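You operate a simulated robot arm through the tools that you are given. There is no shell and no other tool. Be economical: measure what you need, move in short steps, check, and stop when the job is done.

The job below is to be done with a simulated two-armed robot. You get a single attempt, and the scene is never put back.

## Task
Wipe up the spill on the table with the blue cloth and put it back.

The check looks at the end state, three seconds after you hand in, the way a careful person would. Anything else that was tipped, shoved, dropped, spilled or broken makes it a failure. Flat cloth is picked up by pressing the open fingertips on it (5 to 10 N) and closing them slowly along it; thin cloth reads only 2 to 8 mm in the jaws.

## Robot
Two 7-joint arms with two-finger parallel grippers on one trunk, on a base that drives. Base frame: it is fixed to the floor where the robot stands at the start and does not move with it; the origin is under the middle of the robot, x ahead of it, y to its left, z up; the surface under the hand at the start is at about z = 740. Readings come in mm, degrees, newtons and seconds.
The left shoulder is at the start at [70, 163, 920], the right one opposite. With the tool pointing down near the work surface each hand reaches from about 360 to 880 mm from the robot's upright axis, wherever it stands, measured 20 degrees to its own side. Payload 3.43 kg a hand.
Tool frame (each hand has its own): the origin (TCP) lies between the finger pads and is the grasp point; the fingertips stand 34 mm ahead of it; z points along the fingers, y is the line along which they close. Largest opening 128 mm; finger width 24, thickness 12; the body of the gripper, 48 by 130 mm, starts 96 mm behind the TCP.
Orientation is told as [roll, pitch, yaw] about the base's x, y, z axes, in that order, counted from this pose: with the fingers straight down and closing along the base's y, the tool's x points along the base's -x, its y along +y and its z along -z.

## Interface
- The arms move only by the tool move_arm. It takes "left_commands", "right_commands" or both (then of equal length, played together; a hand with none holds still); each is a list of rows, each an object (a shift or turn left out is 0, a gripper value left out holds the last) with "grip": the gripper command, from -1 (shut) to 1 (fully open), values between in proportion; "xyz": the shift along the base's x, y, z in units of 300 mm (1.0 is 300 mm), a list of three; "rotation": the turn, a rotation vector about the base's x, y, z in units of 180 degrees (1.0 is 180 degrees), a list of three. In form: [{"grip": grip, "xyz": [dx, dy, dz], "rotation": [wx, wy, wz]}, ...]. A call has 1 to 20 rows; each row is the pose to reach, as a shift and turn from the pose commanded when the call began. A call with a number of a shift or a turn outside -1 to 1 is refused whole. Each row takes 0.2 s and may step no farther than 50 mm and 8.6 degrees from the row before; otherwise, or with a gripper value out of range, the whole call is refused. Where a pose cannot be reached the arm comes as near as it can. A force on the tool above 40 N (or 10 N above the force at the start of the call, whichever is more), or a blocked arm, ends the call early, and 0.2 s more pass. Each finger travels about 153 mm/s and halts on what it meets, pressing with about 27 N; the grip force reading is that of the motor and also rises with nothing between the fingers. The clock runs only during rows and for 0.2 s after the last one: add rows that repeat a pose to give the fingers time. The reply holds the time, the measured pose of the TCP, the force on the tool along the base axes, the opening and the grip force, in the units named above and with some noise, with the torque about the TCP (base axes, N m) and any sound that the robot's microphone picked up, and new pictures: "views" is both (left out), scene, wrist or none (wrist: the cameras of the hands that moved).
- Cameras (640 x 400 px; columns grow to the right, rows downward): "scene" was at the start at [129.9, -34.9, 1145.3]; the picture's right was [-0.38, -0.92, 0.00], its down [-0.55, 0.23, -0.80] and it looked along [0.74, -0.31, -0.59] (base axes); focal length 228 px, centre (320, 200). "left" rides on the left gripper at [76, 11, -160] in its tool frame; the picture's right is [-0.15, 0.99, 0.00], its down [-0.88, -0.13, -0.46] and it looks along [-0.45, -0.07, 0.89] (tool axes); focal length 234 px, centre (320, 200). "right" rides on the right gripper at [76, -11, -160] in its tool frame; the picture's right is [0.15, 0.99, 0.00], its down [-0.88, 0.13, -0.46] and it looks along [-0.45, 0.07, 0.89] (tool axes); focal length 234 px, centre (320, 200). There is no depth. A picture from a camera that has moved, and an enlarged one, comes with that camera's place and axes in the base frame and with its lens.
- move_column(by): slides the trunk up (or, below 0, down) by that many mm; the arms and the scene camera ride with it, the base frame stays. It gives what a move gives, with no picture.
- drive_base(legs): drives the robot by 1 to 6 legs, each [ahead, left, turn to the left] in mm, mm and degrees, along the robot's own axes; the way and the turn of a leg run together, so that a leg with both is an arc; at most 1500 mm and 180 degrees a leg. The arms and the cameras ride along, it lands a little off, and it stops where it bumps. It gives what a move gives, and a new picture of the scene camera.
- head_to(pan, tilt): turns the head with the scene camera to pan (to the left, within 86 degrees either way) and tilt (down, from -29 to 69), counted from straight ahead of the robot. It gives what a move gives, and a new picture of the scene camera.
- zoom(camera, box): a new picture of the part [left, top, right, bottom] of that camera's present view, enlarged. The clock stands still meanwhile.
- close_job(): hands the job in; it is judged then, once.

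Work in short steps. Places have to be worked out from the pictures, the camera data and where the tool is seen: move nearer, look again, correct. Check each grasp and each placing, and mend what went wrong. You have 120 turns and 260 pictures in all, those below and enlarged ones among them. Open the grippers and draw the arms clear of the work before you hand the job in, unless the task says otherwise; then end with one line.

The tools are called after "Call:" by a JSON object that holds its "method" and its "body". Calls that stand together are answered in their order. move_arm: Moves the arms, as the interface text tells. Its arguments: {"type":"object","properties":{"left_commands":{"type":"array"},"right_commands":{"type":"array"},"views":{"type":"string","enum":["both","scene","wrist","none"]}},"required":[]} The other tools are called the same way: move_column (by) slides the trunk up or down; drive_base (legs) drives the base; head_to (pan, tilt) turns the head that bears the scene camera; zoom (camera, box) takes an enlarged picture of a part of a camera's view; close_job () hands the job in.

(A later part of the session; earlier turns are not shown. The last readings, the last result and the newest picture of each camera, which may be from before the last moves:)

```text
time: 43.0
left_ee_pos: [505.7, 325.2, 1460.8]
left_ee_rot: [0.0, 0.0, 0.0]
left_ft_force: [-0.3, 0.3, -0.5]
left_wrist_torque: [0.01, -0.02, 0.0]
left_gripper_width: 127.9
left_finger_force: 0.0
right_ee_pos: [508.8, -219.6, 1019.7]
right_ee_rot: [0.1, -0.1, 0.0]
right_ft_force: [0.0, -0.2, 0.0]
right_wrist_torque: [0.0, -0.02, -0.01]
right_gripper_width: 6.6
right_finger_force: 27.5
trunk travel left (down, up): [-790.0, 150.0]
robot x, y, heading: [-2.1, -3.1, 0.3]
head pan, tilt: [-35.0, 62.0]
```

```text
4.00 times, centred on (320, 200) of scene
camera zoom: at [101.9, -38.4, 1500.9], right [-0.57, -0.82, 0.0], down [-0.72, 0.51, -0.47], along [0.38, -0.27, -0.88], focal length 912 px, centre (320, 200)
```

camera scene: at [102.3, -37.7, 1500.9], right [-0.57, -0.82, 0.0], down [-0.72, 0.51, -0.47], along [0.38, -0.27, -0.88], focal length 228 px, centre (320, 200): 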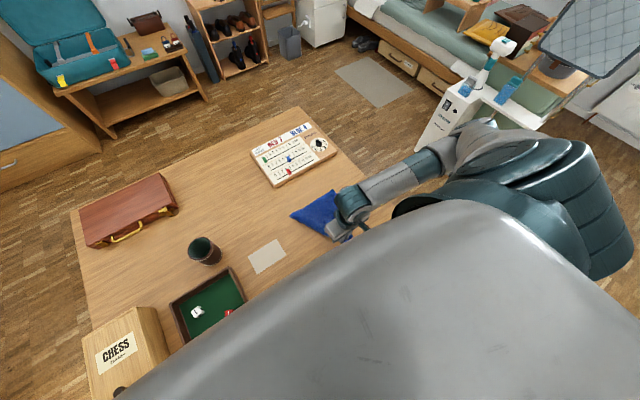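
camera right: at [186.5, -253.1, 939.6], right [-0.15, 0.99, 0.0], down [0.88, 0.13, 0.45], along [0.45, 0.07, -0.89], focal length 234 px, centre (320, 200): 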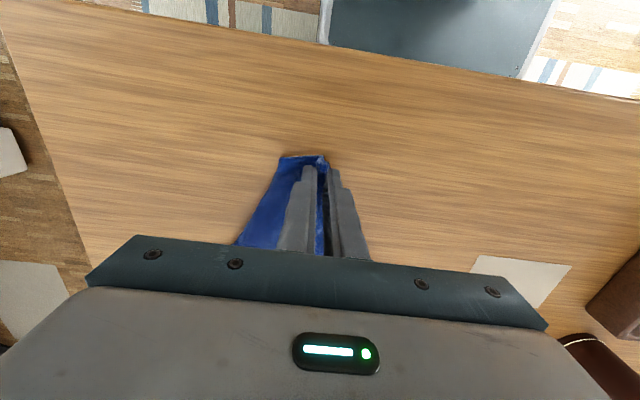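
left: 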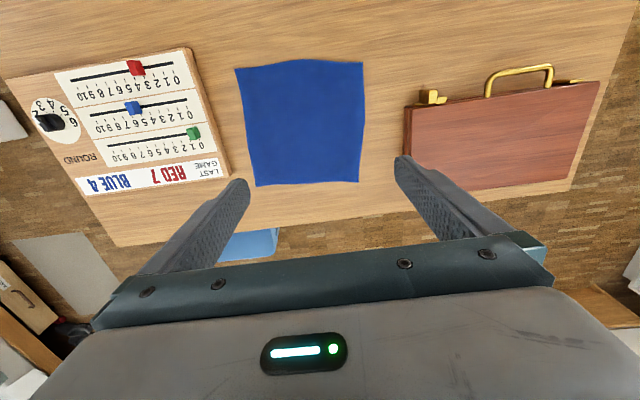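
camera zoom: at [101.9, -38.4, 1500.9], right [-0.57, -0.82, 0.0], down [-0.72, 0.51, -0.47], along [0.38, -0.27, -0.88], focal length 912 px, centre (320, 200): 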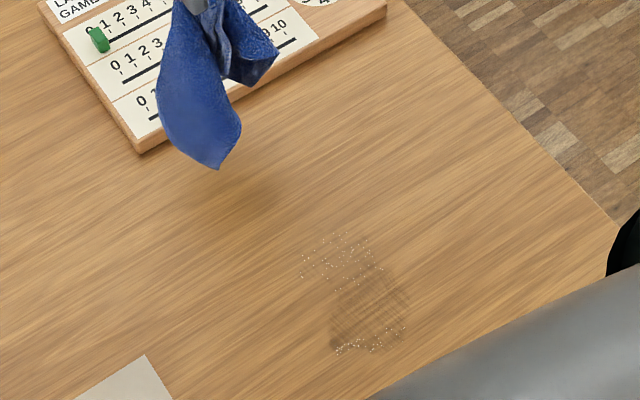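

The absorption works: the patch is much fainter. I make more strokes, stopping at x≈270.

Call:
{"method": "move_arm", "body": {"right_commands": [{"xyz": [-0.12, -0.08, -0.08]}, {"xyz": [-0.15, -0.08, -0.22]}, {"xyz": [-0.16, -0.08, -0.36]}, {"xyz": [-0.19, -0.08, -0.5]}, {"xyz": [-0.22, -0.08, -0.63]}, {"xyz": [-0.25, -0.08, -0.74]}, {"xyz": [-0.27, -0.08, -0.798]}, {"xyz": [-0.33, -0.08, -0.798]}, {"xyz": [-0.39, -0.08, -0.798]}, {"xyz": [-0.45, -0.08, -0.798]}, {"xyz": [-0.51, -0.08, -0.798]}, {"xyz": [-0.57, -0.08, -0.798]}, {"xyz": [-0.63, -0.08, -0.798]}, {"xyz": [-0.69, -0.08, -0.798]}, {"xyz": [-0.75, -0.08, -0.798]}, {"xyz": [-0.8, -0.08, -0.798]}, {"xyz": [-0.8, -0.08, -0.798]}], "views": "none"}}

Call:
{"method": "move_arm", "body": {"right_commands": [{"xyz": [0.06, 0.02, 0.14]}, {"xyz": [0.14, 0.04, 0.28]}, {"xyz": [0.24, 0.06, 0.39]}, {"xyz": [0.36, 0.06, 0.49]}, {"xyz": [0.49, 0.06, 0.58]}, {"xyz": [0.62, 0.06, 0.66]}, {"xyz": [0.68, 0.06, 0.7]}, {"xyz": [0.68, 0.06, 0.6]}, {"xyz": [0.67, 0.06, 0.48]}, {"xyz": [0.65, 0.06, 0.36]}, {"xyz": [0.62, 0.06, 0.24]}, {"xyz": [0.59, 0.06, 0.12]}, {"xyz": [0.56, 0.06, 0.02]}, {"xyz": [0.53, 0.06, 0.0]}, {"xyz": [0.43, 0.06, 0.0]}, {"xyz": [0.33, 0.06, 0.0]}, {"xyz": [0.23, 0.06, 0.0]}, {"xyz": [0.13, 0.06, 0.0]}, {"xyz": [0.06, 0.06, 0.0]}, {"xyz": [0.0, 0.06, 0.0]}], "views": "none"}}

Call:
{"method": "move_arm", "body": {"right_commands": [{"xyz": [0.06, 0, 0.14]}, {"xyz": [0.14, 0, 0.28]}, {"xyz": [0.24, 0, 0.39]}, {"xyz": [0.36, 0, 0.49]}, {"xyz": [0.49, 0, 0.58]}, {"xyz": [0.62, 0, 0.68]}, {"xyz": [0.68, 0, 0.78]}, {"xyz": [0.7, 0, 0.8]}, {"xyz": [0.7, 0, 0.8]}], "views": "none"}}

Call:
{"method": "zoom", "body": {"camera": "right", "box": [240, 0, 432, 120]}}

Call:
{"method": "zoom", "body": {"camera": "scene", "box": [240, 150, 400, 250]}}

```text
time: 45.5
left_ee_pos: [504.0, 326.9, 1461.3]
left_ee_rot: [0.1, 0.0, 0.2]
left_ft_force: [-1.4, -0.9, -0.1]
left_wrist_torque: [-0.01, 0.0, 0.01]
left_gripper_width: 127.9
left_finger_force: 0.0
right_ee_pos: [357.2, -243.3, 782.7]
right_ee_rot: [0.3, -0.7, 0.0]
right_ft_force: [-1.7, -0.5, 22.9]
right_wrist_torque: [-0.02, -0.2, 0.0]
right_gripper_width: 6.7
right_finger_force: 27.1
trunk travel left (down, up): [-790.0, 150.0]
robot x, y, heading: [0.8, -4.8, 0.2]
head pan, tilt: [-35.0, 62.0]
stopped in row 12 (right hand): the force on the tool passed its limit at 41 N (the readings are from after the stop); the commanded pose is now the measured one
```

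```text
time: 49.7
left_ee_pos: [504.8, 326.1, 1462.0]
left_ee_rot: [0.1, 0.0, 0.2]
left_ft_force: [0.0, 0.2, -0.2]
left_wrist_torque: [0.01, -0.03, 0.02]
left_gripper_width: 128.1
left_finger_force: 0.1
right_ee_pos: [354.7, -226.4, 780.5]
right_ee_rot: [0.0, -0.5, 0.1]
right_ft_force: [5.5, -0.1, 13.5]
right_wrist_torque: [0.07, -0.34, -0.03]
right_gripper_width: 7.0
right_finger_force: 27.1
trunk travel left (down, up): [-790.0, 150.0]
robot x, y, heading: [4.0, 1.0, -0.1]
head pan, tilt: [-35.0, 62.0]
```

```text
time: 51.7
left_ee_pos: [507.2, 325.7, 1460.7]
left_ee_rot: [0.0, 0.0, 0.0]
left_ft_force: [0.4, 0.3, 0.3]
left_wrist_torque: [-0.01, 0.0, -0.01]
left_gripper_width: 128.4
left_finger_force: 0.0
right_ee_pos: [569.5, -225.9, 1020.0]
right_ee_rot: [0.3, -0.4, 0.1]
right_ft_force: [-0.4, 0.2, 0.3]
right_wrist_torque: [-0.03, 0.0, -0.03]
right_gripper_width: 5.9
right_finger_force: 27.3
trunk travel left (down, up): [-790.0, 150.0]
robot x, y, heading: [-1.2, -1.3, -0.1]
head pan, tilt: [-35.0, 62.0]
```

```text
3.33 times, centred on (336, 60) of right
camera zoom: at [492.3, -236.9, 1178.4], right [-0.15, 0.99, 0.0], down [0.88, 0.13, 0.46], along [0.46, 0.07, -0.89], focal length 781 px, centre (267, 667)
```

zoom: 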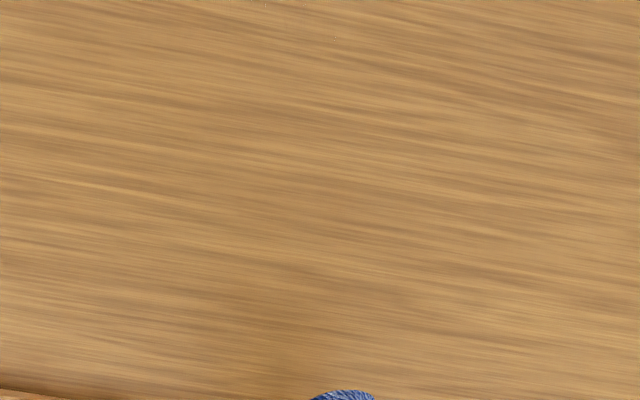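

```text
4.00 times, centred on (320, 200) of scene
camera zoom: at [102.6, -38.2, 1500.9], right [-0.57, -0.82, 0.0], down [-0.72, 0.51, -0.47], along [0.38, -0.27, -0.88], focal length 912 px, centre (320, 200)
```

zoom: 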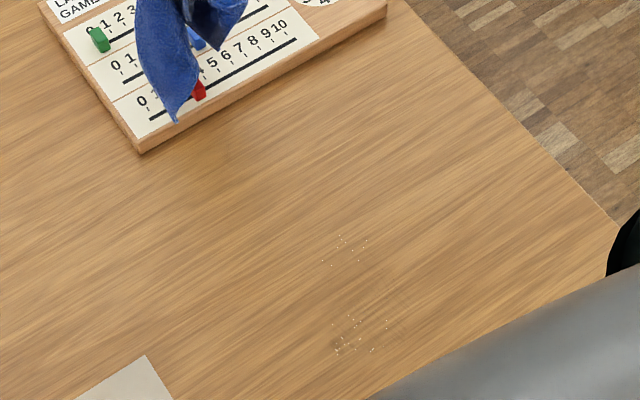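

Much cleaner. But because the first stroke stopped early, the second one began farther out, near the scoreboard, so I must check the board. I raise the hand, move it back, and look.

Call:
{"method": "move_arm", "body": {"right_commands": [{"xyz": [0, 0, 0.1]}, {"xyz": [-0.1, 0, 0.2]}, {"xyz": [-0.22, 0, 0.2]}, {"xyz": [-0.36, 0, 0.2]}, {"xyz": [-0.36, 0, 0.2]}], "views": "wrist"}}

Call:
{"method": "zoom", "body": {"camera": "scene", "box": [230, 100, 390, 200]}}

Call:
{"method": "zoom", "body": {"camera": "right", "box": [240, 0, 432, 120]}}

```text
time: 52.9
left_ee_pos: [507.7, 325.1, 1460.4]
left_ee_rot: [0.0, 0.1, 0.1]
left_ft_force: [0.3, 0.3, 0.6]
left_wrist_torque: [-0.01, 0.0, 0.0]
left_gripper_width: 128.1
left_finger_force: 0.1
right_ee_pos: [457.5, -225.3, 1080.0]
right_ee_rot: [0.1, -0.4, 0.0]
right_ft_force: [-1.0, 0.6, -0.5]
right_wrist_torque: [0.0, 0.05, -0.01]
right_gripper_width: 6.0
right_finger_force: 27.1
trunk travel left (down, up): [-790.0, 150.0]
robot x, y, heading: [0.6, 2.3, 0.0]
head pan, tilt: [-35.0, 62.0]
camera right: at [381.7, -238.2, 1238.8], right [-0.15, 0.99, 0.0], down [0.88, 0.13, 0.46], along [0.46, 0.07, -0.89], focal length 234 px, centre (320, 200)
```

right: 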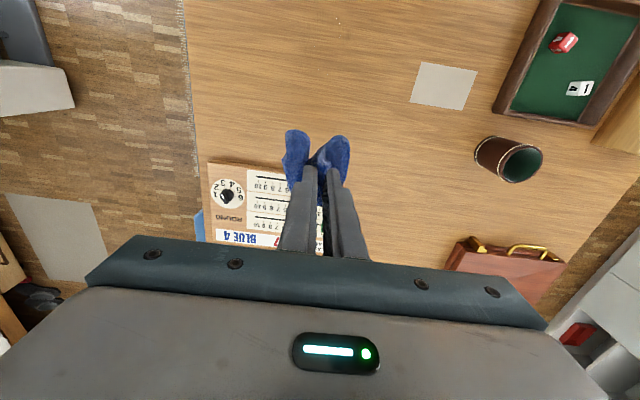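

```text
4.00 times, centred on (310, 150) of scene
camera zoom: at [102.8, -37.8, 1500.9], right [-0.57, -0.82, 0.0], down [-0.72, 0.51, -0.47], along [0.38, -0.27, -0.88], focal length 912 px, centre (360, 400)
```

zoom: 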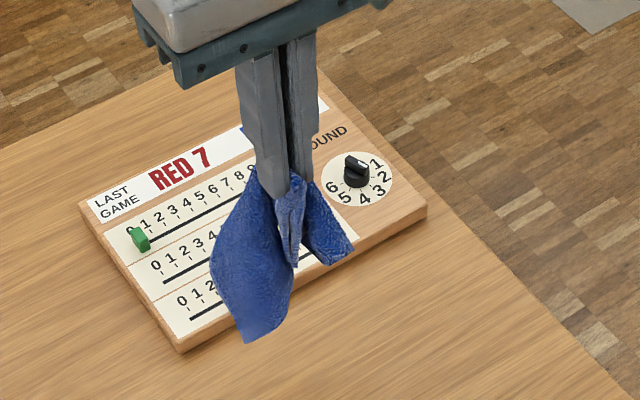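

```text
3.33 times, centred on (336, 60) of right
camera zoom: at [381.7, -238.2, 1238.8], right [-0.15, 0.99, 0.0], down [0.88, 0.13, 0.46], along [0.46, 0.07, -0.89], focal length 781 px, centre (267, 667)
```

zoom: 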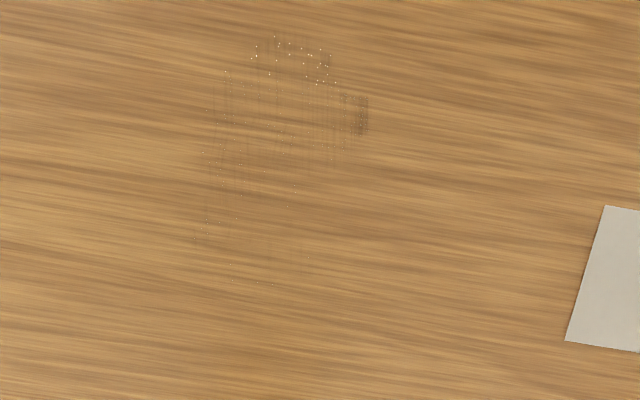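

Only faint droplets remain, plus a small damp patch near (308,-200). I make a stroke along y≈-207, slightly lighter, well short of the board.

Call:
{"method": "move_arm", "body": {"right_commands": [{"xyz": [0, 0.06, -0.14]}, {"xyz": [0, 0.06, -0.28]}, {"xyz": [0, 0.06, -0.42]}, {"xyz": [-0.03, 0.06, -0.55]}, {"xyz": [-0.07, 0.06, -0.68]}, {"xyz": [-0.12, 0.06, -0.8]}, {"xyz": [-0.16, 0.06, -0.91]}, {"xyz": [-0.19, 0.06, -0.98]}, {"xyz": [-0.22, 0.06, -0.994]}, {"xyz": [-0.27, 0.06, -0.994]}, {"xyz": [-0.32, 0.06, -0.994]}, {"xyz": [-0.37, 0.06, -0.994]}, {"xyz": [-0.42, 0.06, -0.994]}, {"xyz": [-0.47, 0.06, -0.994]}, {"xyz": [-0.52, 0.06, -0.994]}, {"xyz": [-0.57, 0.06, -0.994]}, {"xyz": [-0.62, 0.06, -0.994]}, {"xyz": [-0.64, 0.06, -0.994]}], "views": "none"}}

Call:
{"method": "zoom", "body": {"camera": "scene", "box": [230, 100, 390, 200]}}

```text
time: 56.7
left_ee_pos: [507.2, 325.4, 1460.5]
left_ee_rot: [0.0, -0.1, 0.0]
left_ft_force: [-0.2, 1.0, -0.5]
left_wrist_torque: [-0.01, -0.01, 0.0]
left_gripper_width: 128.0
left_finger_force: 0.1
right_ee_pos: [267.3, -208.3, 783.2]
right_ee_rot: [0.2, -0.4, 0.0]
right_ft_force: [0.6, -0.2, 1.4]
right_wrist_torque: [0.01, -0.08, 0.01]
right_gripper_width: 6.1
right_finger_force: 26.7
trunk travel left (down, up): [-790.0, 150.0]
robot x, y, heading: [-2.7, 0.6, -0.1]
head pan, tilt: [-35.0, 62.0]
```

```text
4.00 times, centred on (310, 150) of scene
camera zoom: at [102.3, -38.1, 1500.9], right [-0.57, -0.82, 0.0], down [-0.72, 0.51, -0.47], along [0.38, -0.27, -0.88], focal length 912 px, centre (360, 400)
```

zoom: 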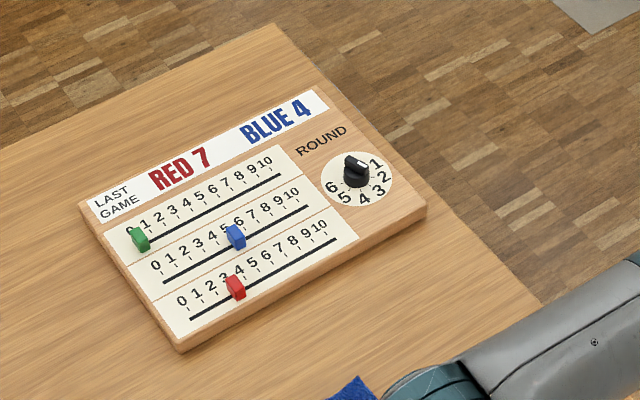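

The scoreboard is intact (green 0, blue 5½, red 4). Next stroke goes along y≈-243, starting no farther out than x≈465.

Call:
{"method": "move_arm", "body": {"right_commands": [{"xyz": [0.06, -0.04, 0.14]}, {"xyz": [0.14, -0.08, 0.27]}, {"xyz": [0.24, -0.12, 0.38]}, {"xyz": [0.36, -0.12, 0.49]}, {"xyz": [0.49, -0.12, 0.58]}, {"xyz": [0.6, -0.12, 0.68]}, {"xyz": [0.64, -0.12, 0.7]}, {"xyz": [0.64, -0.12, 0.58]}, {"xyz": [0.62, -0.12, 0.45]}, {"xyz": [0.58, -0.12, 0.32]}, {"xyz": [0.54, -0.12, 0.19]}, {"xyz": [0.5, -0.12, 0.06]}, {"xyz": [0.47, -0.12, -0.004]}, {"xyz": [0.4, -0.12, -0.005]}, {"xyz": [0.33, -0.12, -0.005]}, {"xyz": [0.26, -0.12, -0.005]}, {"xyz": [0.19, -0.12, -0.005]}, {"xyz": [0.12, -0.12, -0.005]}, {"xyz": [0.06, -0.12, -0.005]}, {"xyz": [0.0, -0.12, -0.005]}], "views": "none"}}

```text
time: 60.9
left_ee_pos: [506.2, 325.9, 1462.2]
left_ee_rot: [0.0, 0.1, 0.2]
left_ft_force: [-0.6, 0.4, -0.6]
left_wrist_torque: [0.0, 0.0, 0.0]
left_gripper_width: 128.0
left_finger_force: 0.0
right_ee_pos: [268.2, -243.0, 780.1]
right_ee_rot: [0.1, -0.4, 0.0]
right_ft_force: [0.6, -0.2, 1.1]
right_wrist_torque: [0.0, -0.05, 0.01]
right_gripper_width: 5.9
right_finger_force: 27.2
trunk travel left (down, up): [-790.0, 150.0]
robot x, y, heading: [-0.0, -1.1, 0.1]
head pan, tilt: [-35.0, 62.0]
```

Contact was light there. The next lane is along y≈-266, about 2 mm lower, then I lift to look.

Call:
{"method": "move_arm", "body": {"right_commands": [{"xyz": [0.06, -0.04, 0.14]}, {"xyz": [0.14, -0.08, 0.27]}, {"xyz": [0.24, -0.08, 0.38]}, {"xyz": [0.36, -0.08, 0.49]}, {"xyz": [0.49, -0.08, 0.58]}, {"xyz": [0.6, -0.08, 0.68]}, {"xyz": [0.64, -0.08, 0.7]}, {"xyz": [0.64, -0.08, 0.58]}, {"xyz": [0.62, -0.08, 0.45]}, {"xyz": [0.58, -0.08, 0.32]}, {"xyz": [0.54, -0.08, 0.19]}, {"xyz": [0.5, -0.08, 0.06]}, {"xyz": [0.47, -0.08, -0.006]}, {"xyz": [0.4, -0.08, -0.007]}, {"xyz": [0.33, -0.08, -0.007]}, {"xyz": [0.26, -0.08, -0.007]}, {"xyz": [0.19, -0.08, -0.007]}, {"xyz": [0.12, -0.08, -0.007]}, {"xyz": [0.06, -0.08, -0.007]}, {"xyz": [0.0, -0.08, -0.007]}], "views": "none"}}

```text
time: 65.1
left_ee_pos: [505.6, 325.5, 1461.5]
left_ee_rot: [0.1, 0.0, 0.1]
left_ft_force: [1.1, 0.1, -0.1]
left_wrist_torque: [0.04, -0.01, 0.02]
left_gripper_width: 127.7
left_finger_force: 0.2
right_ee_pos: [266.4, -267.7, 780.4]
right_ee_rot: [0.3, -0.4, 0.1]
right_ft_force: [3.6, 0.8, 6.9]
right_wrist_torque: [0.01, -0.18, 0.03]
right_gripper_width: 5.9
right_finger_force: 27.4
trunk travel left (down, up): [-790.0, 150.0]
robot x, y, heading: [-1.0, -0.3, -0.0]
head pan, tilt: [-35.0, 62.0]
```

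Pressed at 7 N this time. I lift and inspect.

Call:
{"method": "move_arm", "body": {"right_commands": [{"xyz": [0.06, 0.02, 0.14]}, {"xyz": [0.14, 0.06, 0.27]}, {"xyz": [0.24, 0.1, 0.38]}, {"xyz": [0.36, 0.12, 0.49]}, {"xyz": [0.49, 0.12, 0.58]}, {"xyz": [0.6, 0.12, 0.68]}, {"xyz": [0.64, 0.12, 0.82]}, {"xyz": [0.64, 0.12, 0.97]}, {"xyz": [0.64, 0.12, 0.97]}], "views": "none"}}

Call:
{"method": "zoom", "body": {"camera": "right", "box": [240, 0, 432, 120]}}

Call:
{"method": "zoom", "body": {"camera": "scene", "box": [260, 150, 420, 250]}}

```text
time: 67.1
left_ee_pos: [507.8, 324.8, 1460.0]
left_ee_rot: [0.0, 0.1, 0.1]
left_ft_force: [-0.6, 0.6, 0.3]
left_wrist_torque: [0.01, -0.04, 0.02]
left_gripper_width: 127.9
left_finger_force: 0.1
right_ee_pos: [458.5, -233.0, 1071.3]
right_ee_rot: [0.2, -0.4, 0.1]
right_ft_force: [0.0, 0.4, -0.2]
right_wrist_torque: [0.03, 0.0, -0.05]
right_gripper_width: 6.2
right_finger_force: 27.2
trunk travel left (down, up): [-790.0, 150.0]
robot x, y, heading: [-0.8, 2.9, -0.1]
head pan, tilt: [-35.0, 62.0]
```

```text
3.33 times, centred on (336, 60) of right
camera zoom: at [381.9, -244.4, 1229.6], right [-0.15, 0.99, 0.0], down [0.88, 0.13, 0.46], along [0.46, 0.07, -0.89], focal length 781 px, centre (267, 667)
```

zoom: 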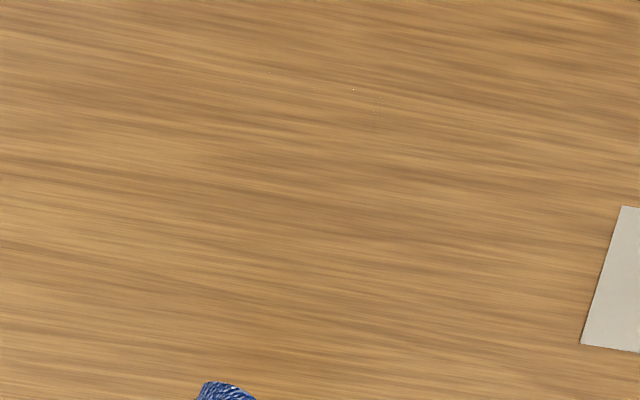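

```text
4.00 times, centred on (340, 200) of scene
camera zoom: at [102.6, -38.4, 1500.9], right [-0.57, -0.82, 0.0], down [-0.72, 0.51, -0.47], along [0.38, -0.27, -0.88], focal length 912 px, centre (240, 200)
```

zoom: 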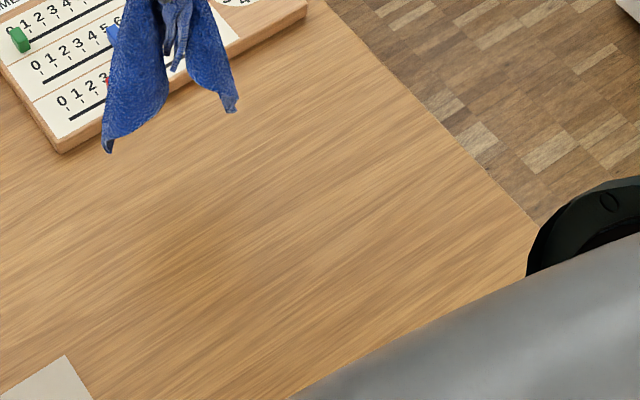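

Practically clean; only a few specks remain near (300,-207). One more pressed stroke along y≈-210.

Call:
{"method": "move_arm", "body": {"right_commands": [{"xyz": [0, 0.07, -0.14]}, {"xyz": [0, 0.07, -0.28]}, {"xyz": [0, 0.07, -0.42]}, {"xyz": [-0.03, 0.07, -0.55]}, {"xyz": [-0.07, 0.07, -0.68]}, {"xyz": [-0.12, 0.07, -0.8]}, {"xyz": [-0.16, 0.07, -0.91]}, {"xyz": [-0.19, 0.07, -0.965]}, {"xyz": [-0.22, 0.07, -0.973]}, {"xyz": [-0.27, 0.07, -0.973]}, {"xyz": [-0.32, 0.07, -0.973]}, {"xyz": [-0.37, 0.07, -0.973]}, {"xyz": [-0.42, 0.07, -0.973]}, {"xyz": [-0.47, 0.07, -0.973]}, {"xyz": [-0.52, 0.07, -0.973]}, {"xyz": [-0.57, 0.07, -0.973]}, {"xyz": [-0.62, 0.07, -0.973]}, {"xyz": [-0.64, 0.07, -0.973]}], "views": "none"}}

```text
time: 70.9
left_ee_pos: [507.2, 326.9, 1461.4]
left_ee_rot: [-0.1, 0.0, 0.0]
left_ft_force: [-0.4, -0.4, 0.3]
left_wrist_torque: [0.02, -0.03, 0.0]
left_gripper_width: 127.8
left_finger_force: 0.1
right_ee_pos: [266.6, -208.8, 778.9]
right_ee_rot: [0.2, -0.5, 0.0]
right_ft_force: [8.6, 0.3, 19.4]
right_wrist_torque: [-0.08, -0.45, 0.03]
right_gripper_width: 6.2
right_finger_force: 27.2
trunk travel left (down, up): [-790.0, 150.0]
robot x, y, heading: [-1.3, -0.2, 0.1]
head pan, tilt: [-35.0, 62.0]
```

A well-pressed stroke. I do one more along y≈-243 at this height.

Call:
{"method": "move_arm", "body": {"right_commands": [{"xyz": [0.06, -0.04, 0.14]}, {"xyz": [0.14, -0.08, 0.27]}, {"xyz": [0.24, -0.115, 0.38]}, {"xyz": [0.36, -0.115, 0.49]}, {"xyz": [0.49, -0.115, 0.58]}, {"xyz": [0.6, -0.115, 0.68]}, {"xyz": [0.64, -0.115, 0.7]}, {"xyz": [0.64, -0.115, 0.58]}, {"xyz": [0.62, -0.115, 0.45]}, {"xyz": [0.58, -0.115, 0.32]}, {"xyz": [0.54, -0.115, 0.19]}, {"xyz": [0.5, -0.115, 0.06]}, {"xyz": [0.47, -0.115, 0.003]}, {"xyz": [0.4, -0.115, 0.002]}, {"xyz": [0.33, -0.115, 0.002]}, {"xyz": [0.26, -0.115, 0.002]}, {"xyz": [0.19, -0.115, 0.002]}, {"xyz": [0.12, -0.115, 0.002]}, {"xyz": [0.06, -0.115, 0.002]}, {"xyz": [0.0, -0.115, 0.002]}], "views": "none"}}

```text
time: 75.1
left_ee_pos: [504.6, 326.3, 1461.3]
left_ee_rot: [0.1, 0.0, 0.1]
left_ft_force: [-0.5, -0.1, 0.7]
left_wrist_torque: [0.0, -0.02, -0.03]
left_gripper_width: 128.1
left_finger_force: 0.0
right_ee_pos: [264.7, -244.0, 779.4]
right_ee_rot: [0.0, -0.4, 0.0]
right_ft_force: [0.8, 0.0, 1.6]
right_wrist_torque: [0.02, -0.03, -0.01]
right_gripper_width: 5.9
right_finger_force: 27.5
trunk travel left (down, up): [-790.0, 150.0]
robot x, y, heading: [-0.6, 0.4, -0.1]
head pan, tilt: [-35.0, 62.0]
```

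I lift high and inspect again.

Call:
{"method": "move_arm", "body": {"right_commands": [{"xyz": [0.06, 0.02, 0.14]}, {"xyz": [0.14, 0.05, 0.27]}, {"xyz": [0.24, 0.05, 0.38]}, {"xyz": [0.36, 0.05, 0.49]}, {"xyz": [0.49, 0.05, 0.58]}, {"xyz": [0.6, 0.05, 0.68]}, {"xyz": [0.64, 0.05, 0.82]}, {"xyz": [0.64, 0.05, 0.95]}, {"xyz": [0.64, 0.05, 0.95]}], "views": "none"}}

Call:
{"method": "zoom", "body": {"camera": "right", "box": [240, 0, 432, 120]}}

Call:
{"method": "zoom", "body": {"camera": "right", "box": [200, 60, 440, 210]}}

```text
time: 77.1
left_ee_pos: [506.9, 325.3, 1461.3]
left_ee_rot: [0.0, 0.1, 0.0]
left_ft_force: [0.6, -0.7, 0.6]
left_wrist_torque: [0.0, -0.01, -0.01]
left_gripper_width: 128.1
left_finger_force: 0.0
right_ee_pos: [457.9, -231.8, 1063.9]
right_ee_rot: [0.2, -0.4, 0.2]
right_ft_force: [0.5, 0.6, -0.2]
right_wrist_torque: [0.04, 0.02, 0.04]
right_gripper_width: 6.0
right_finger_force: 26.7
trunk travel left (down, up): [-790.0, 150.0]
robot x, y, heading: [-3.5, 0.2, 0.1]
head pan, tilt: [-35.0, 62.0]
```

```text
3.33 times, centred on (336, 60) of right
camera zoom: at [381.1, -242.9, 1221.3], right [-0.15, 0.99, 0.0], down [0.88, 0.13, 0.46], along [0.46, 0.07, -0.89], focal length 781 px, centre (267, 667)
```

zoom: 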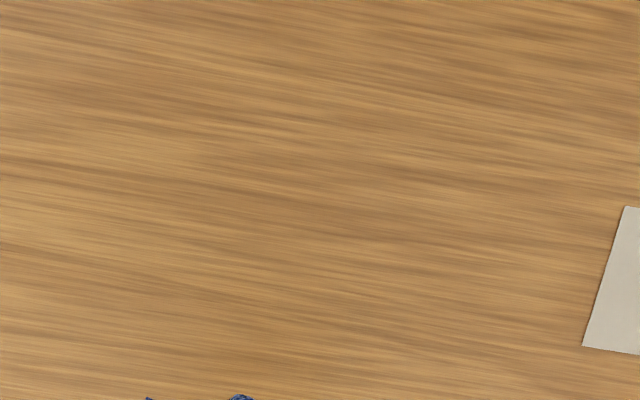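

```text
2.67 times, centred on (320, 135) of right
camera zoom: at [381.1, -242.9, 1221.3], right [-0.15, 0.99, 0.0], down [0.88, 0.13, 0.46], along [0.46, 0.07, -0.89], focal length 624 px, centre (320, 373)
```

zoom: 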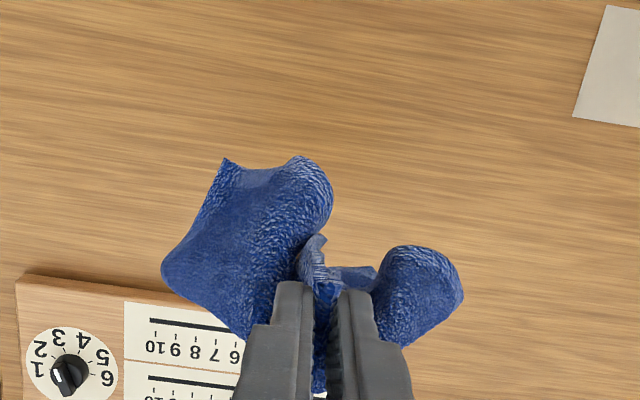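

The table is clean. Now I put the cloth back: I carry it high to (700,6,1150) and then lower the trunk for better reach.

Call:
{"method": "move_arm", "body": {"right_commands": [{"xyz": [0.06, 0.08, 0.1]}, {"xyz": [0.16, 0.18, 0.18]}, {"xyz": [0.26, 0.28, 0.24]}, {"xyz": [0.36, 0.38, 0.28]}, {"xyz": [0.46, 0.48, 0.29]}, {"xyz": [0.56, 0.58, 0.29]}, {"xyz": [0.66, 0.68, 0.29]}, {"xyz": [0.75, 0.76, 0.29]}, {"xyz": [0.81, 0.795, 0.29]}, {"xyz": [0.81, 0.795, 0.29]}], "views": "none"}}

Call:
{"method": "move_column", "body": {"by": -190}}

Call:
{"method": "head_to", "body": {"pan": -12, "tilt": 50}}

```text
time: 79.3
left_ee_pos: [506.4, 325.4, 1459.8]
left_ee_rot: [0.0, -0.1, 0.0]
left_ft_force: [0.1, 0.0, -0.1]
left_wrist_torque: [0.02, -0.01, -0.03]
left_gripper_width: 127.9
left_finger_force: 0.0
right_ee_pos: [701.7, 6.4, 1152.2]
right_ee_rot: [0.3, -0.5, 0.2]
right_ft_force: [0.0, -0.3, -0.1]
right_wrist_torque: [-0.02, 0.0, 0.03]
right_gripper_width: 5.8
right_finger_force: 26.8
trunk travel left (down, up): [-790.0, 150.0]
robot x, y, heading: [-1.8, 0.5, -0.1]
head pan, tilt: [-35.0, 62.0]
```

```text
time: 81.4
left_ee_pos: [506.7, 326.0, 1271.0]
left_ee_rot: [0.0, 0.0, 0.1]
left_ft_force: [0.1, 1.1, 0.1]
left_wrist_torque: [-0.04, 0.0, 0.01]
left_gripper_width: 127.9
left_finger_force: 0.0
right_ee_pos: [701.0, 8.1, 961.0]
right_ee_rot: [0.2, -0.4, 0.0]
right_ft_force: [-0.4, 0.2, -0.3]
right_wrist_torque: [0.03, -0.01, -0.03]
right_gripper_width: 5.9
right_finger_force: 26.8
trunk travel left (down, up): [-600.0, 340.0]
robot x, y, heading: [3.2, -0.3, -0.1]
head pan, tilt: [-35.0, 62.0]
```

```text
time: 82.2
left_ee_pos: [505.6, 325.3, 1271.0]
left_ee_rot: [0.0, 0.0, 0.1]
left_ft_force: [0.1, -0.5, 0.5]
left_wrist_torque: [0.02, 0.02, 0.0]
left_gripper_width: 128.0
left_finger_force: 0.0
right_ee_pos: [701.1, 6.8, 961.5]
right_ee_rot: [0.3, -0.3, 0.1]
right_ft_force: [-1.4, -0.1, 0.1]
right_wrist_torque: [0.03, -0.03, 0.03]
right_gripper_width: 5.9
right_finger_force: 27.1
trunk travel left (down, up): [-600.0, 340.0]
robot x, y, heading: [-0.3, 1.2, 0.2]
head pan, tilt: [-12.0, 50.0]
camera scene: at [125.0, -17.2, 1325.7], right [-0.21, -0.98, 0.0], down [-0.75, 0.16, -0.64], along [0.63, -0.13, -0.77], focal length 228 px, centre (320, 200)
```

scene: 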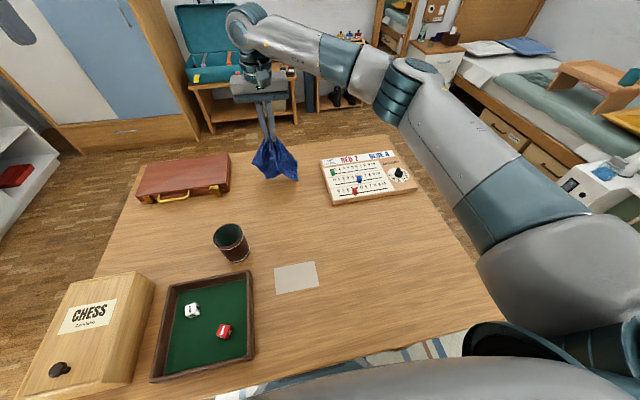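

The cloth hangs freely. I move it out to about (815,-10) at z≈980, then lay it down in an arc back toward its original near edge.

Call:
{"method": "move_arm", "body": {"right_commands": [{"xyz": [0.05, 0, 0.12]}, {"xyz": [0.15, -0.02, 0.15]}, {"xyz": [0.25, -0.04, 0.15]}, {"xyz": [0.33, -0.055, 0.15]}, {"xyz": [0.38, -0.055, 0.15]}, {"xyz": [0.38, -0.055, 0.15]}, {"xyz": [0.38, -0.055, 0.1]}, {"xyz": [0.38, -0.055, 0.06]}, {"xyz": [0.38, -0.055, 0.06]}]}}

```text
time: 84.2
left_ee_pos: [506.0, 326.7, 1271.4]
left_ee_rot: [0.0, 0.0, 0.1]
left_ft_force: [-0.3, 0.6, -0.3]
left_wrist_torque: [0.0, 0.0, -0.02]
left_gripper_width: 128.0
left_finger_force: 0.1
right_ee_pos: [801.7, -19.3, 981.9]
right_ee_rot: [0.2, -0.4, 0.0]
right_ft_force: [-0.1, 0.3, 0.0]
right_wrist_torque: [-0.01, 0.02, 0.0]
right_gripper_width: 6.0
right_finger_force: 26.5
right hand out of reach, approached as far as the arm can: row 4, 5, 6, 7, 8, 9
trunk travel left (down, up): [-600.0, 340.0]
robot x, y, heading: [1.4, -3.5, 0.2]
head pan, tilt: [-12.0, 50.0]
camera scene: at [124.5, -16.6, 1325.8], right [-0.21, -0.98, 0.0], down [-0.75, 0.16, -0.64], along [0.63, -0.13, -0.77], focal length 228 px, centre (320, 200)
camera right: at [724.9, -31.2, 1140.6], right [-0.15, 0.99, 0.0], down [0.88, 0.13, 0.46], along [0.46, 0.07, -0.89], focal length 234 px, centre (320, 200)
```

scene: 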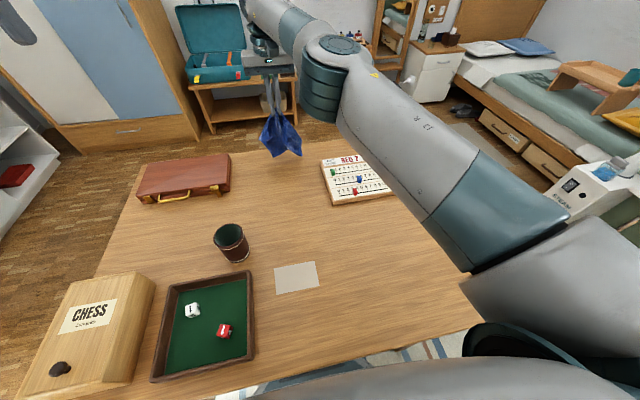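
right: 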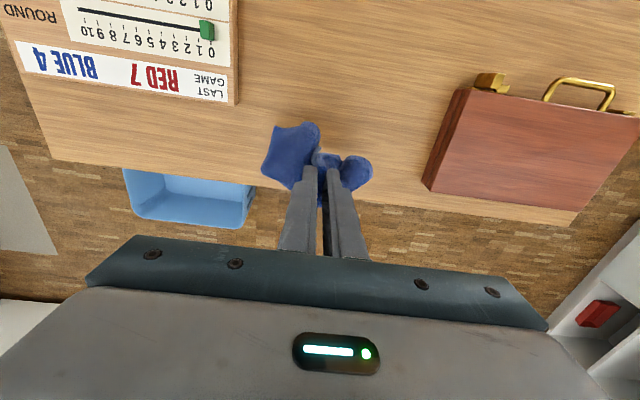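

Reached (802,-19,982). I lower in an arc and then drag low to x≈630, as in the wiping strokes that left the cloth trailing flat.

Call:
{"method": "move_arm", "body": {"right_commands": [{"xyz": [-0.01, 0.0, -0.06]}, {"xyz": [-0.04, 0.01, -0.13]}, {"xyz": [-0.08, 0.02, -0.21]}, {"xyz": [-0.13, 0.03, -0.3]}, {"xyz": [-0.18, 0.04, -0.39]}, {"xyz": [-0.24, 0.05, -0.48]}, {"xyz": [-0.3, 0.06, -0.56]}, {"xyz": [-0.36, 0.07, -0.62]}, {"xyz": [-0.42, 0.08, -0.65]}, {"xyz": [-0.47, 0.087, -0.655]}, {"xyz": [-0.52, 0.087, -0.655]}, {"xyz": [-0.57, 0.087, -0.655]}, {"xyz": [-0.57, 0.087, -0.655]}]}}

```text
time: 87.0
left_ee_pos: [506.8, 325.9, 1270.6]
left_ee_rot: [0.0, 0.1, 0.0]
left_ft_force: [0.0, -0.3, -1.1]
left_wrist_torque: [0.04, 0.01, -0.01]
left_gripper_width: 127.8
left_finger_force: 0.1
right_ee_pos: [768.4, 79.3, 853.4]
right_ee_rot: [0.1, -0.1, 0.2]
right_ft_force: [0.4, -0.3, -0.3]
right_wrist_torque: [-0.01, 0.0, -0.06]
right_gripper_width: 5.8
right_finger_force: 27.2
right hand out of reach, approached as far as the arm can: row 2, 3, 4, 5, 6, 7, 8, 9, 10, 11, 12, 13
trunk travel left (down, up): [-600.0, 340.0]
robot x, y, heading: [-0.7, 1.8, 0.1]
head pan, tilt: [-12.0, 50.0]
camera scene: at [125.5, -17.0, 1325.7], right [-0.21, -0.98, 0.0], down [-0.75, 0.16, -0.64], along [0.63, -0.13, -0.77], focal length 228 px, centre (320, 200)
camera right: at [692.3, 68.0, 1011.9], right [-0.15, 0.99, 0.0], down [0.88, 0.13, 0.46], along [0.45, 0.07, -0.89], focal length 234 px, centre (320, 200)
```

scene: 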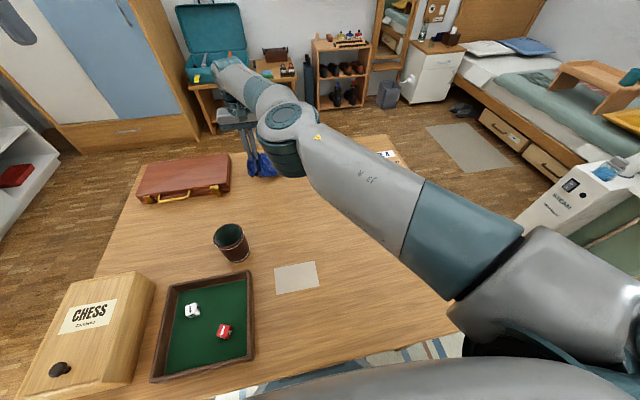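
right: 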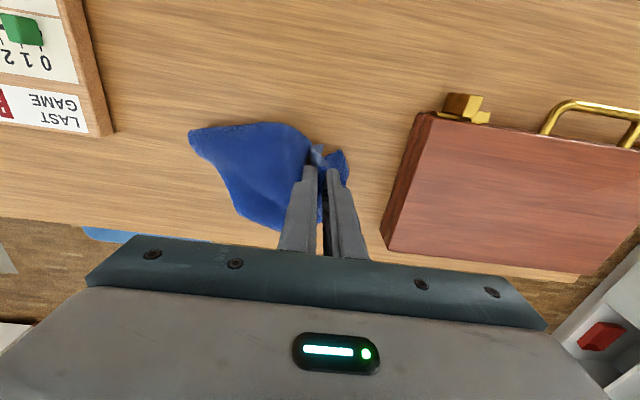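

The arm got stuck at its reach limit and drifted to y=79. I raise it and return to nearer the robot.

Call:
{"method": "move_arm", "body": {"right_commands": [{"xyz": [-0.05, -0.02, 0.1]}, {"xyz": [-0.1, -0.06, 0.22]}, {"xyz": [-0.15, -0.12, 0.34]}, {"xyz": [-0.2, -0.18, 0.43]}, {"xyz": [-0.23, -0.24, 0.43]}, {"xyz": [-0.23, -0.24, 0.43]}]}}

```text
time: 88.5
left_ee_pos: [507.3, 325.8, 1270.6]
left_ee_rot: [0.0, 0.0, 0.1]
left_ft_force: [-0.1, -0.6, -0.1]
left_wrist_torque: [-0.01, -0.02, -0.02]
left_gripper_width: 128.1
left_finger_force: 0.1
right_ee_pos: [764.8, 73.8, 981.0]
right_ee_rot: [0.0, -0.2, 0.0]
right_ft_force: [-0.6, -0.4, -0.6]
right_wrist_torque: [0.01, -0.01, -0.02]
right_gripper_width: 6.0
right_finger_force: 27.1
right hand out of reach, approached as far as the arm can: row 1, 2, 3, 4, 5, 6
trunk travel left (down, up): [-600.0, 340.0]
robot x, y, heading: [0.3, -1.0, 0.1]
head pan, tilt: [-12.0, 50.0]
camera scene: at [124.6, -17.0, 1325.8], right [-0.21, -0.98, 0.0], down [-0.75, 0.16, -0.64], along [0.63, -0.13, -0.77], focal length 228 px, centre (320, 200)
camera right: at [688.1, 62.3, 1139.4], right [-0.15, 0.99, 0.0], down [0.88, 0.13, 0.46], along [0.46, 0.07, -0.89], focal length 234 px, centre (320, 200)
```

scene: 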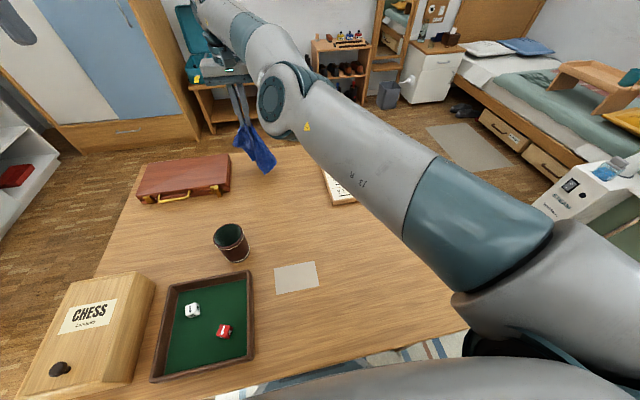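
right: 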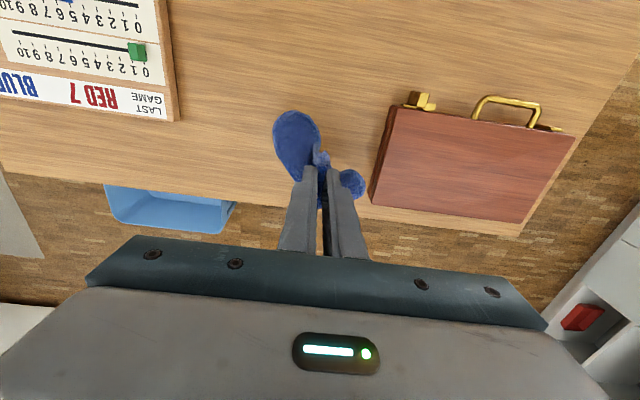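

It moves in z but not in -x/-y, which suggests a joint limit. I try higher up, then back.

Call:
{"method": "move_arm", "body": {"right_commands": [{"xyz": [0, 0, 0.12]}, {"xyz": [0, 0, 0.26]}, {"xyz": [0, 0, 0.4]}, {"xyz": [-0.1, 0, 0.4]}, {"xyz": [-0.2, -0.05, 0.4]}, {"xyz": [-0.3, -0.1, 0.4]}, {"xyz": [-0.3, -0.1, 0.4]}], "views": "scene"}}

```text
time: 90.0
left_ee_pos: [507.9, 327.1, 1269.6]
left_ee_rot: [-0.1, 0.1, 0.1]
left_ft_force: [-0.6, -0.4, -0.8]
left_wrist_torque: [-0.03, -0.01, 0.01]
left_gripper_width: 127.9
left_finger_force: 0.1
right_ee_pos: [675.3, 44.3, 1102.1]
right_ee_rot: [0.1, -0.4, 0.0]
right_ft_force: [-0.1, 0.4, 0.1]
right_wrist_torque: [0.02, 0.03, -0.02]
right_gripper_width: 5.9
right_finger_force: 27.3
right hand out of reach, approached as far as the arm can: row 1, 2, 3
trunk travel left (down, up): [-600.0, 340.0]
robot x, y, heading: [3.2, -2.0, 0.0]
head pan, tilt: [-12.0, 50.0]
camera scene: at [125.7, -16.0, 1325.7], right [-0.21, -0.98, 0.0], down [-0.75, 0.16, -0.64], along [0.63, -0.13, -0.77], focal length 228 px, centre (320, 200)
```

scene: 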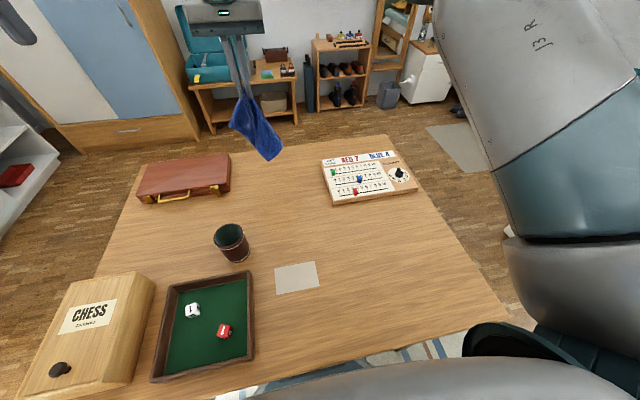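

It is free again. To gain reach I tilt the fingers about 34° forward (tips toward +x), which keeps the wrist nearer.

Call:
{"method": "move_arm", "body": {"right_commands": [{"xyz": [0, -0.03, 0], "rotation": [0, -0.038, 0]}, {"xyz": [0, -0.06, 0], "rotation": [0, -0.076, 0]}, {"xyz": [0, -0.09, 0], "rotation": [0, -0.114, 0]}, {"xyz": [0, -0.12, 0], "rotation": [0, -0.152, 0]}, {"xyz": [0, -0.14, 0], "rotation": [0, -0.19, 0]}, {"xyz": [0, -0.14, 0], "rotation": [0, -0.19, 0]}]}}

```text
time: 91.5
left_ee_pos: [506.1, 327.0, 1271.3]
left_ee_rot: [0.0, 0.0, 0.1]
left_ft_force: [-0.6, 0.0, 0.2]
left_wrist_torque: [-0.04, -0.02, 0.01]
left_gripper_width: 128.1
left_finger_force: 0.1
right_ee_pos: [675.6, 1.3, 1102.6]
right_ee_rot: [0.2, -34.7, -0.1]
right_ft_force: [0.0, -0.2, 0.0]
right_wrist_torque: [0.02, 0.02, -0.03]
right_gripper_width: 6.1
right_finger_force: 27.0
trunk travel left (down, up): [-600.0, 340.0]
robot x, y, heading: [1.6, 3.2, 0.1]
head pan, tilt: [-12.0, 50.0]
camera scene: at [125.1, -17.0, 1325.7], right [-0.21, -0.98, 0.0], down [-0.75, 0.16, -0.64], along [0.63, -0.13, -0.77], focal length 228 px, centre (320, 200)
camera right: at [523.9, -9.5, 1188.3], right [-0.12, 0.99, -0.08], down [0.46, 0.13, 0.88], along [0.88, 0.07, -0.47], focal length 234 px, centre (320, 200)
```

scene: 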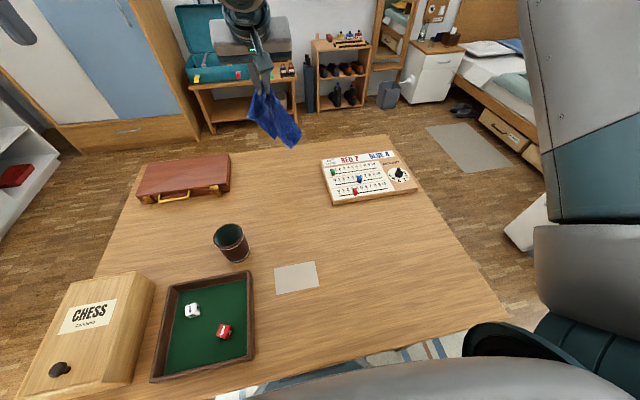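
right: 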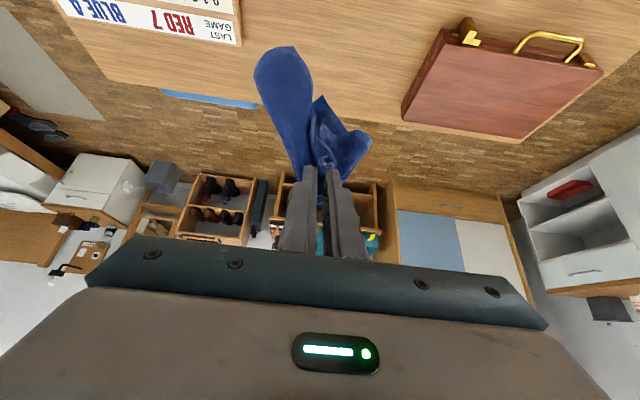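

The tilt works. I move out to about (805,-10,1000).

Call:
{"method": "move_arm", "body": {"right_commands": [{"xyz": [0.09, -0.01, -0.07]}, {"xyz": [0.18, -0.02, -0.14]}, {"xyz": [0.27, -0.03, -0.22]}, {"xyz": [0.36, -0.035, -0.3]}, {"xyz": [0.43, -0.035, -0.34]}, {"xyz": [0.43, -0.035, -0.34]}, {"xyz": [0.43, -0.035, -0.34]}]}}

```text
time: 93.0
left_ee_pos: [506.5, 326.0, 1270.2]
left_ee_rot: [-0.1, 0.1, 0.2]
left_ft_force: [-0.4, -0.1, -0.8]
left_wrist_torque: [0.0, 0.01, 0.0]
left_gripper_width: 128.1
left_finger_force: 0.2
right_ee_pos: [807.5, -8.6, 999.1]
right_ee_rot: [0.1, -34.6, 0.2]
right_ft_force: [0.1, -0.1, -0.7]
right_wrist_torque: [0.0, 0.05, -0.02]
right_gripper_width: 6.1
right_finger_force: 27.1
trunk travel left (down, up): [-600.0, 340.0]
robot x, y, heading: [-2.6, 2.3, 0.1]
head pan, tilt: [-12.0, 50.0]
camera scene: at [125.2, -17.1, 1325.7], right [-0.21, -0.98, 0.0], down [-0.75, 0.16, -0.64], along [0.63, -0.13, -0.77], focal length 228 px, centre (320, 200)
camera right: at [654.0, -20.8, 1086.7], right [-0.12, 0.99, -0.08], down [0.47, 0.13, 0.88], along [0.88, 0.07, -0.48], focal length 234 px, centre (320, 200)
```

scene: 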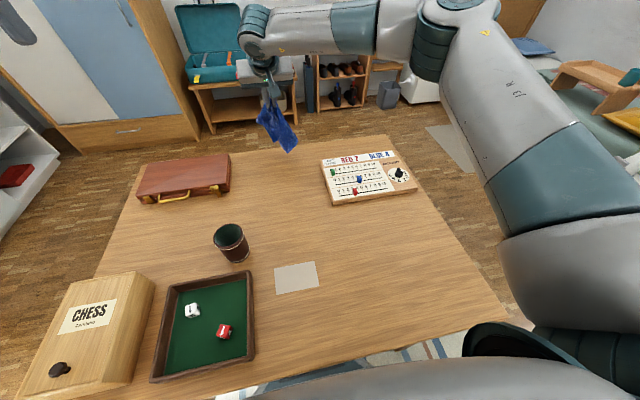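
right: 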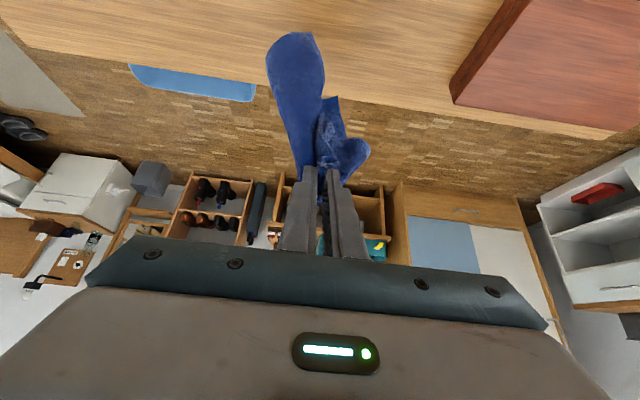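

Reached (807,-9,999), with the cloth hanging just above the far-edge position. Now I do the arc laydown, ending at TCP x≈612.

Call:
{"method": "move_arm", "body": {"right_commands": [{"xyz": [0, 0, -0.06]}, {"xyz": [0, 0, -0.13]}, {"xyz": [-0.04, 0.005, -0.247]}, {"xyz": [-0.107, 0.01, -0.363]}, {"xyz": [-0.19, 0.015, -0.48]}, {"xyz": [-0.29, 0.02, -0.58]}, {"xyz": [-0.39, 0.03, -0.657]}, {"xyz": [-0.49, 0.04, -0.69]}, {"xyz": [-0.54, 0.045, -0.7]}, {"xyz": [-0.59, 0.05, -0.7]}, {"xyz": [-0.62, 0.05, -0.7]}, {"xyz": [-0.62, 0.05, -0.7]}]}}

```text
time: 95.7
left_ee_pos: [506.5, 325.3, 1271.2]
left_ee_rot: [-0.1, 0.0, 0.1]
left_ft_force: [0.1, 0.1, 0.0]
left_wrist_torque: [-0.01, 0.0, 0.02]
left_gripper_width: 128.1
left_finger_force: 0.0
right_ee_pos: [619.0, 7.1, 787.5]
right_ee_rot: [0.1, -34.6, 0.1]
right_ft_force: [-0.4, 0.6, 0.3]
right_wrist_torque: [0.01, 0.02, -0.02]
right_gripper_width: 5.8
right_finger_force: 26.7
trunk travel left (down, up): [-600.0, 340.0]
robot x, y, heading: [2.9, 1.0, -0.1]
head pan, tilt: [-12.0, 50.0]
camera scene: at [125.0, -17.1, 1325.7], right [-0.21, -0.98, 0.0], down [-0.75, 0.16, -0.64], along [0.63, -0.13, -0.77], focal length 228 px, centre (320, 200)
camera right: at [466.4, -3.8, 875.6], right [-0.12, 0.99, -0.08], down [0.47, 0.13, 0.88], along [0.88, 0.07, -0.48], focal length 234 px, centre (320, 200)
```

scene: 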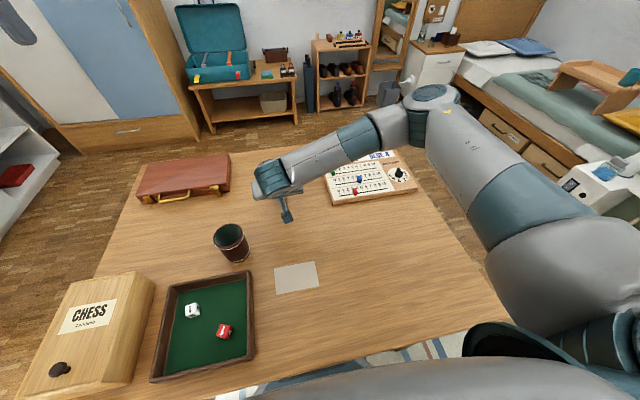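
right: 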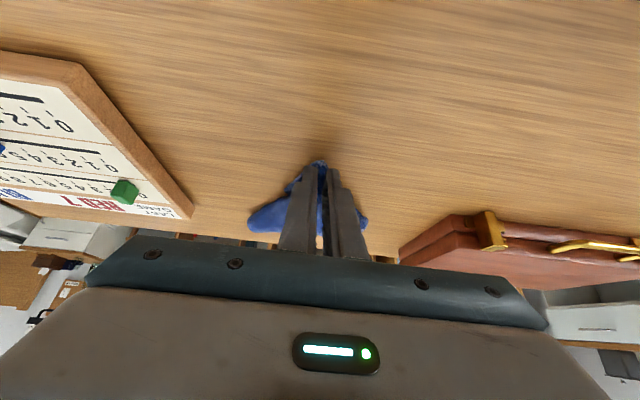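

I lower until the tips almost touch the table, open slightly, and back off up and toward the robot to see the cloth.

Call:
{"method": "move_arm", "body": {"right_commands": [{"xyz": [0, 0, -0.015]}, {"xyz": [0, 0, -0.03]}, {"grip": -0.85, "xyz": [0, 0, -0.03]}, {"grip": -0.6, "xyz": [0, 0, -0.03]}, {"grip": -0.6, "xyz": [0, 0, -0.03]}, {"grip": -0.6, "xyz": [-0.02, 0, 0.03]}, {"xyz": [-0.06, 0, 0.1]}, {"xyz": [-0.14, 0, 0.22]}, {"xyz": [-0.24, 0, 0.34]}, {"xyz": [-0.34, 0, 0.44]}, {"xyz": [-0.34, 0, 0.44]}]}}

```text
time: 98.0
left_ee_pos: [507.5, 325.1, 1269.7]
left_ee_rot: [0.0, 0.2, 0.1]
left_ft_force: [0.4, 0.5, 0.2]
left_wrist_torque: [0.02, 0.03, -0.01]
left_gripper_width: 128.0
left_finger_force: 0.1
right_ee_pos: [518.3, 5.9, 920.9]
right_ee_rot: [0.1, -34.6, 0.0]
right_ft_force: [-0.5, -0.6, 0.4]
right_wrist_torque: [-0.01, 0.02, -0.01]
right_gripper_width: 25.4
right_finger_force: 0.1
trunk travel left (down, up): [-600.0, 340.0]
robot x, y, heading: [-0.7, -1.3, 0.1]
head pan, tilt: [-12.0, 50.0]
camera scene: at [125.5, -17.4, 1325.7], right [-0.21, -0.98, 0.0], down [-0.75, 0.16, -0.64], along [0.63, -0.13, -0.77], focal length 228 px, centre (320, 200)
camera right: at [366.3, -5.1, 1008.2], right [-0.12, 0.99, -0.08], down [0.47, 0.13, 0.88], along [0.88, 0.07, -0.48], focal length 234 px, centre (320, 200)
```

scene: 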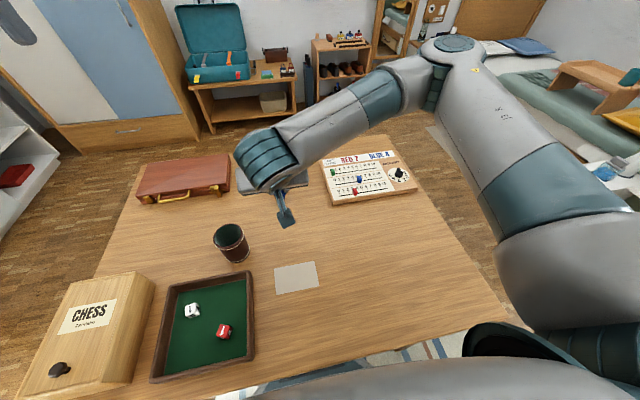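
right: 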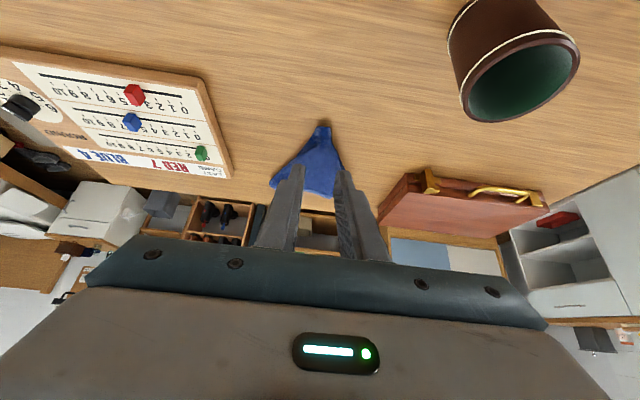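

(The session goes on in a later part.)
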